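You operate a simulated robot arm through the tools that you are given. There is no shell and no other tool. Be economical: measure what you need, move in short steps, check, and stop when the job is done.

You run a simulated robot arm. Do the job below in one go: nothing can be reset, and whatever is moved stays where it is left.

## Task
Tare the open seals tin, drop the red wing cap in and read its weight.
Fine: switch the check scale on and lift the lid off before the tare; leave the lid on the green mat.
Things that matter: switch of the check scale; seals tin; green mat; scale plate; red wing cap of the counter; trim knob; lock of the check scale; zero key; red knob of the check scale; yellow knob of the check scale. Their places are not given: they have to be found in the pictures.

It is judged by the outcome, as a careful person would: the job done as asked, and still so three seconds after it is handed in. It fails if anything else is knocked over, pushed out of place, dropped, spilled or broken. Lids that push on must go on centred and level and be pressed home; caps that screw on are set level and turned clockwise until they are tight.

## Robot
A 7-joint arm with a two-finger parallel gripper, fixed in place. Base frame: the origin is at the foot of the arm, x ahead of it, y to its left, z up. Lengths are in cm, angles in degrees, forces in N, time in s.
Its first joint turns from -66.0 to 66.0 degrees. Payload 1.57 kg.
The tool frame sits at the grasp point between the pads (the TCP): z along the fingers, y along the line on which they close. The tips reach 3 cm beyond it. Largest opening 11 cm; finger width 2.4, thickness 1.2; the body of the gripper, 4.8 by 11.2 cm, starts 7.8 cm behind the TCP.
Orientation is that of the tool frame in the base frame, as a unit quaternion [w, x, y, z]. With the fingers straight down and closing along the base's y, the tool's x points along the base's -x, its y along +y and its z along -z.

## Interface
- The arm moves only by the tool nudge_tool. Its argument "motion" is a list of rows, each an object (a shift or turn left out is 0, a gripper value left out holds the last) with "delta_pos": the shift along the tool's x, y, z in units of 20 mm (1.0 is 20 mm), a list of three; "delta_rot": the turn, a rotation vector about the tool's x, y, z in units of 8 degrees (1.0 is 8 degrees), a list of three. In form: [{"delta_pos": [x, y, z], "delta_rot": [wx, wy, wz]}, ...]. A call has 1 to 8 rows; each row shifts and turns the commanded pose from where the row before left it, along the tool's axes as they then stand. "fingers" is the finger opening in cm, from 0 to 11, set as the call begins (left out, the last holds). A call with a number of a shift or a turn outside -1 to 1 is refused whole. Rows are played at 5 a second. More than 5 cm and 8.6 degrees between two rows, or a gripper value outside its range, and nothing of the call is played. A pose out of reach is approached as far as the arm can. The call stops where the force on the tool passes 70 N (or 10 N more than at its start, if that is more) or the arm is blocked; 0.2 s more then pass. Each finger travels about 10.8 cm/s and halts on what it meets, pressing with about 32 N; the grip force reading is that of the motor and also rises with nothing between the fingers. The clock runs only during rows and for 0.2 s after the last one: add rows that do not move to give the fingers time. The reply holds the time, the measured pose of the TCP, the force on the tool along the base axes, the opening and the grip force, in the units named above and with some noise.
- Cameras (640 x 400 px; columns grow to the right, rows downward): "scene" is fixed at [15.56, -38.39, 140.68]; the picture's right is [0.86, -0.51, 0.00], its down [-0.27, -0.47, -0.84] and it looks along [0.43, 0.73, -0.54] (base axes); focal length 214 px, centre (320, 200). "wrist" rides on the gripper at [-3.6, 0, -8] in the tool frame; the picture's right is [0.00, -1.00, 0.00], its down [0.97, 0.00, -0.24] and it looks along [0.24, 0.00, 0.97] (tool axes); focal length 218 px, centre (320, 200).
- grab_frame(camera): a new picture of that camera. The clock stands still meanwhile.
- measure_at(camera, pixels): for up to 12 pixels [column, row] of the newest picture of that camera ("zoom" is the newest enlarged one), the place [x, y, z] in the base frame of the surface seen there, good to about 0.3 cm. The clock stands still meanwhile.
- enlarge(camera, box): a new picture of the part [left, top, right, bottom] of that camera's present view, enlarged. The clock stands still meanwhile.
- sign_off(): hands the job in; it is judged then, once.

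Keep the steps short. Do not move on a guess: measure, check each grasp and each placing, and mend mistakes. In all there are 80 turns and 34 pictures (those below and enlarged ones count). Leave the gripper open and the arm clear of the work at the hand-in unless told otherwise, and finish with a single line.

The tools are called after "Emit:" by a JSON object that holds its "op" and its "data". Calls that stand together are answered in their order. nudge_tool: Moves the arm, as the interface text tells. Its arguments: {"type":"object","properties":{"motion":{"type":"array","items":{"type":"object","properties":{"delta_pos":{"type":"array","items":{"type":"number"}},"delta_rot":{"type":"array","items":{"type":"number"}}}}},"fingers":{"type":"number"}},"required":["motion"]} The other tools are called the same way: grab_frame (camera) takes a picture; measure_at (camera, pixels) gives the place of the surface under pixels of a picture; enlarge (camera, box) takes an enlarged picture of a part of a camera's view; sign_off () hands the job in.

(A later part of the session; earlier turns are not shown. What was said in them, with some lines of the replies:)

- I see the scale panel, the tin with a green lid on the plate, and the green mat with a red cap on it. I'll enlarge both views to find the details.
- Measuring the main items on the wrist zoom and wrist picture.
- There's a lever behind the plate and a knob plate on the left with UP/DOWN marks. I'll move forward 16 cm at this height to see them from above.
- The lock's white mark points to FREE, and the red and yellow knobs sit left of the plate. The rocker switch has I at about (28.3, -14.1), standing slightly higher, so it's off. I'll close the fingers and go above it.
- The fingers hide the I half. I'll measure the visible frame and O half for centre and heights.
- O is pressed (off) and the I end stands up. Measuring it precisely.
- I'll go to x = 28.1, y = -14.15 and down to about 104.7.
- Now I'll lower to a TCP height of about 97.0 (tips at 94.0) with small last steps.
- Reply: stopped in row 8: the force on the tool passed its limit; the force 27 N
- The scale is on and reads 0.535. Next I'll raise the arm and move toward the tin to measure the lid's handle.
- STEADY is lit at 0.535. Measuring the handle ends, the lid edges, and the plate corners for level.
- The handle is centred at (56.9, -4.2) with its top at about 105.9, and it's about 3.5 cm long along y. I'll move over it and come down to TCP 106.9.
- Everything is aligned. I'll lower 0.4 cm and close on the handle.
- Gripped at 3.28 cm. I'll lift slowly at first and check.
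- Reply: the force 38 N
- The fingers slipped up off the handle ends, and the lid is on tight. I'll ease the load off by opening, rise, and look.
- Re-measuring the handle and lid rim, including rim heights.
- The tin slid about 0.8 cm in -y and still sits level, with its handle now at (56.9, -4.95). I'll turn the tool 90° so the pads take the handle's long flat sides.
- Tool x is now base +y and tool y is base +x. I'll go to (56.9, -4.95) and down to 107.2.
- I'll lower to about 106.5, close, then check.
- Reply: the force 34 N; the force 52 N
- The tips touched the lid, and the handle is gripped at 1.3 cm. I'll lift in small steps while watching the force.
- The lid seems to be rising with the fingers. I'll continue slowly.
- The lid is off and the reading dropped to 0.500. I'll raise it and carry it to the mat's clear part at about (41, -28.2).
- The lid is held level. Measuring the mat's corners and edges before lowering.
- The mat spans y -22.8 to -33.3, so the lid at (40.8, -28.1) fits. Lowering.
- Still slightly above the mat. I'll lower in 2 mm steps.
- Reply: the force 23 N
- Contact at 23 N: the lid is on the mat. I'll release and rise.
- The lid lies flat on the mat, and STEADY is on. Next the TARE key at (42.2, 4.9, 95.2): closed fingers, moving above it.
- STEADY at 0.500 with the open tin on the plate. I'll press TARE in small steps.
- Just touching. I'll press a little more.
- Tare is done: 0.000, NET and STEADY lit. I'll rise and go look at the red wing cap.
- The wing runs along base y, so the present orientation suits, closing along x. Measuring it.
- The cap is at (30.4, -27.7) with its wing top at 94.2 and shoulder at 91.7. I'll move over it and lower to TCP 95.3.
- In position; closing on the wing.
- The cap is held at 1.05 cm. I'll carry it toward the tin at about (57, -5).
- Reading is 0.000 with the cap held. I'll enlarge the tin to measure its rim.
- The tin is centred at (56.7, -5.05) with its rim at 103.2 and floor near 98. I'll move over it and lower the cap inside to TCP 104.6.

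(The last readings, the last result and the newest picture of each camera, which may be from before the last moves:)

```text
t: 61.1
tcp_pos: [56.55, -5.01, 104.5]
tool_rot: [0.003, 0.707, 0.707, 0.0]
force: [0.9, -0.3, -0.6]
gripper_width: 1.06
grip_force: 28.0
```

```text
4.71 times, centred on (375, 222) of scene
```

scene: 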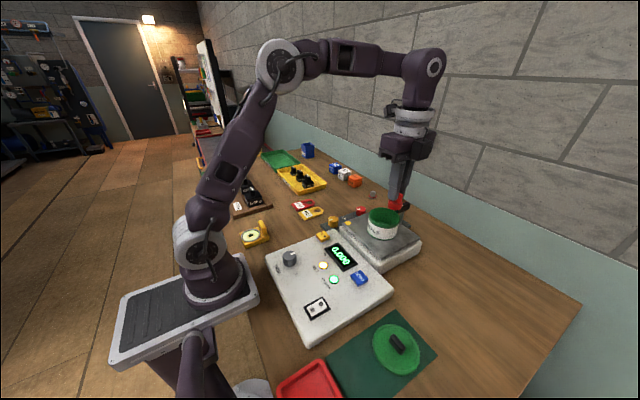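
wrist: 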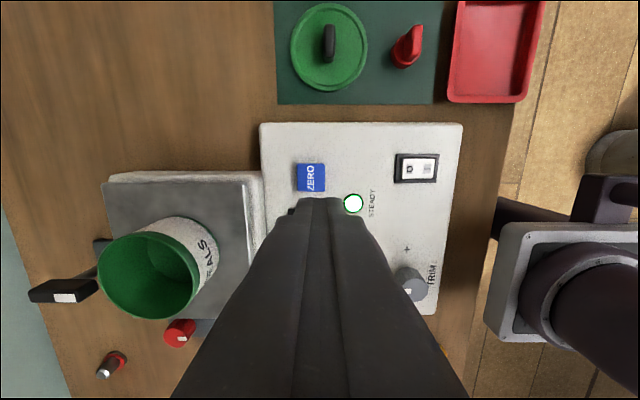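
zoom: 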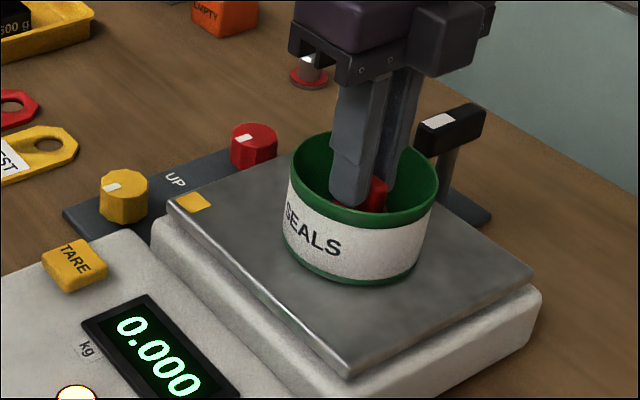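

Inside and not yet touching. I'll lower 0.6 cm more, check the force, then release.

Emit:
{"op": "nudge_tool", "data": {"fingers": 0, "motion": [{"delta_pos": [0, 0, 0.1]}, {"delta_pos": [0, 0, 0.1]}, {"delta_pos": [0, 0, 0.1]}]}}

Emit:
{"op": "nudge_tool", "data": {"fingers": 2.6, "motion": [{}, {}, {}]}}

Emit:
{"op": "nudge_tool", "data": {"fingers": 2.6, "motion": [{"delta_pos": [0, 0, -0.5]}, {"delta_pos": [0, 0, -1]}, {"delta_pos": [0, 0, -1]}, {"delta_pos": [0, 0, -1]}, {"delta_pos": [0, 0, -1]}, {"delta_pos": [0, 0, -1]}, {"delta_pos": [0, 0, -1]}]}}

Emit:
{"op": "nudge_tool", "data": {"fingers": 8, "motion": [{"delta_pos": [-1, 0, 0]}, {"delta_pos": [-1, -1, 0]}, {"delta_pos": [-1, -1, 0]}, {"delta_pos": [-1, -1, 0]}, {"delta_pos": [-1, -1, 0]}, {"delta_pos": [0, -1, 0]}]}}

Emit:
{"op": "grab_frame", "data": {"camera": "scene"}}

Emit:
{"op": "enlarge", "data": {"camera": "scene", "box": [290, 180, 430, 290]}}

```text
t: 61.9
tcp_pos: [56.7, -5.12, 103.97]
tool_rot: [0.002, 0.708, 0.707, 0.001]
force: [-0.9, 0.2, 0.5]
gripper_width: 1.04
grip_force: 28.5
```

```text
t: 62.7
tcp_pos: [56.58, -5.12, 104.02]
tool_rot: [0.002, 0.707, 0.707, 0.0]
force: [0.3, 0.4, -0.7]
gripper_width: 2.61
grip_force: 0.0
```

```text
t: 64.3
tcp_pos: [56.63, -5.11, 117.1]
tool_rot: [0.002, 0.707, 0.707, 0.0]
force: [0.0, 0.6, -0.4]
gripper_width: 2.59
grip_force: 0.1
```

```text
t: 65.7
tcp_pos: [46.45, -14.97, 117.02]
tool_rot: [0.002, 0.707, 0.707, 0.001]
force: [0.5, 1.1, 0.3]
gripper_width: 8.01
grip_force: 0.0
```

```text
5 pictures are left
```

scene: 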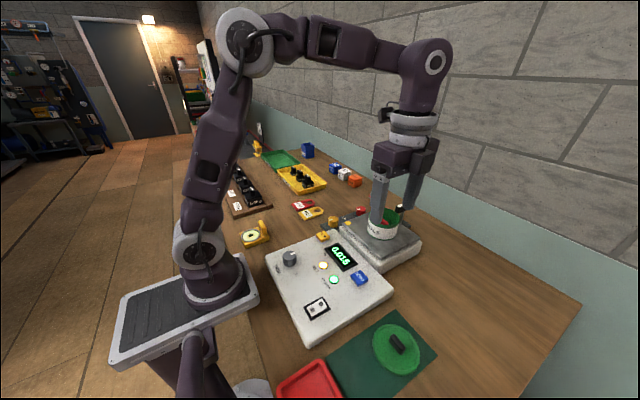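

```text
3.64 times, centred on (360, 235) of scene
```

zoom: 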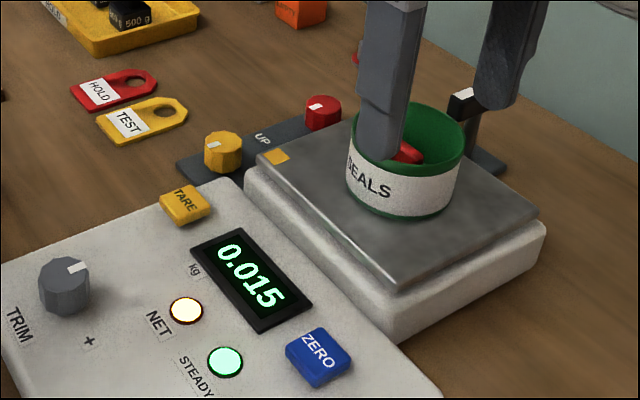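

The cap is in the tin and the display reads 0.015 kg with NET and STEADY lit. I'll move the arm up and clear, then check once more.

Emit:
{"op": "nudge_tool", "data": {"fingers": 8, "motion": [{"delta_pos": [-0.5, -1, -1]}, {"delta_pos": [-0.5, -1, -1]}, {"delta_pos": [0, -1, -1]}, {"delta_pos": [0, -1, -1]}, {"delta_pos": [0, 0, -1]}, {}, {}]}}

Emit:
{"op": "enlarge", "data": {"camera": "scene", "box": [270, 180, 450, 400]}}

```text
t: 67.3
tcp_pos: [38.54, -17.01, 127.01]
tool_rot: [0.002, 0.707, 0.707, 0.0]
force: [-0.4, -0.4, 0.2]
gripper_width: 8.01
grip_force: 0.2
```

```text
1.82 times, centred on (360, 290) of scene
```

zoom: 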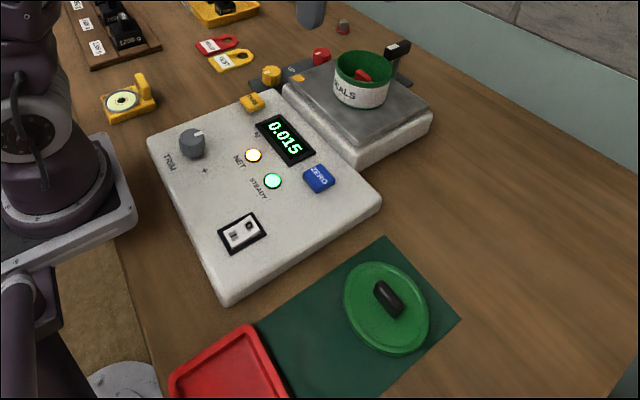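

The reading is a steady 0.015 kg net, the lid is on the mat, and the arm is clear with the gripper open. Handing in.

Emit:
{"op": "sign_off", "data": {}}

```text
The job is handed in.
```

The red wing cap weighs 0.015 kg net (15 g), read steady in the tared open seals tin, with the lid on the green mat; the first try at the lid slid the tin about 0.8 cm on the plate before the tare.
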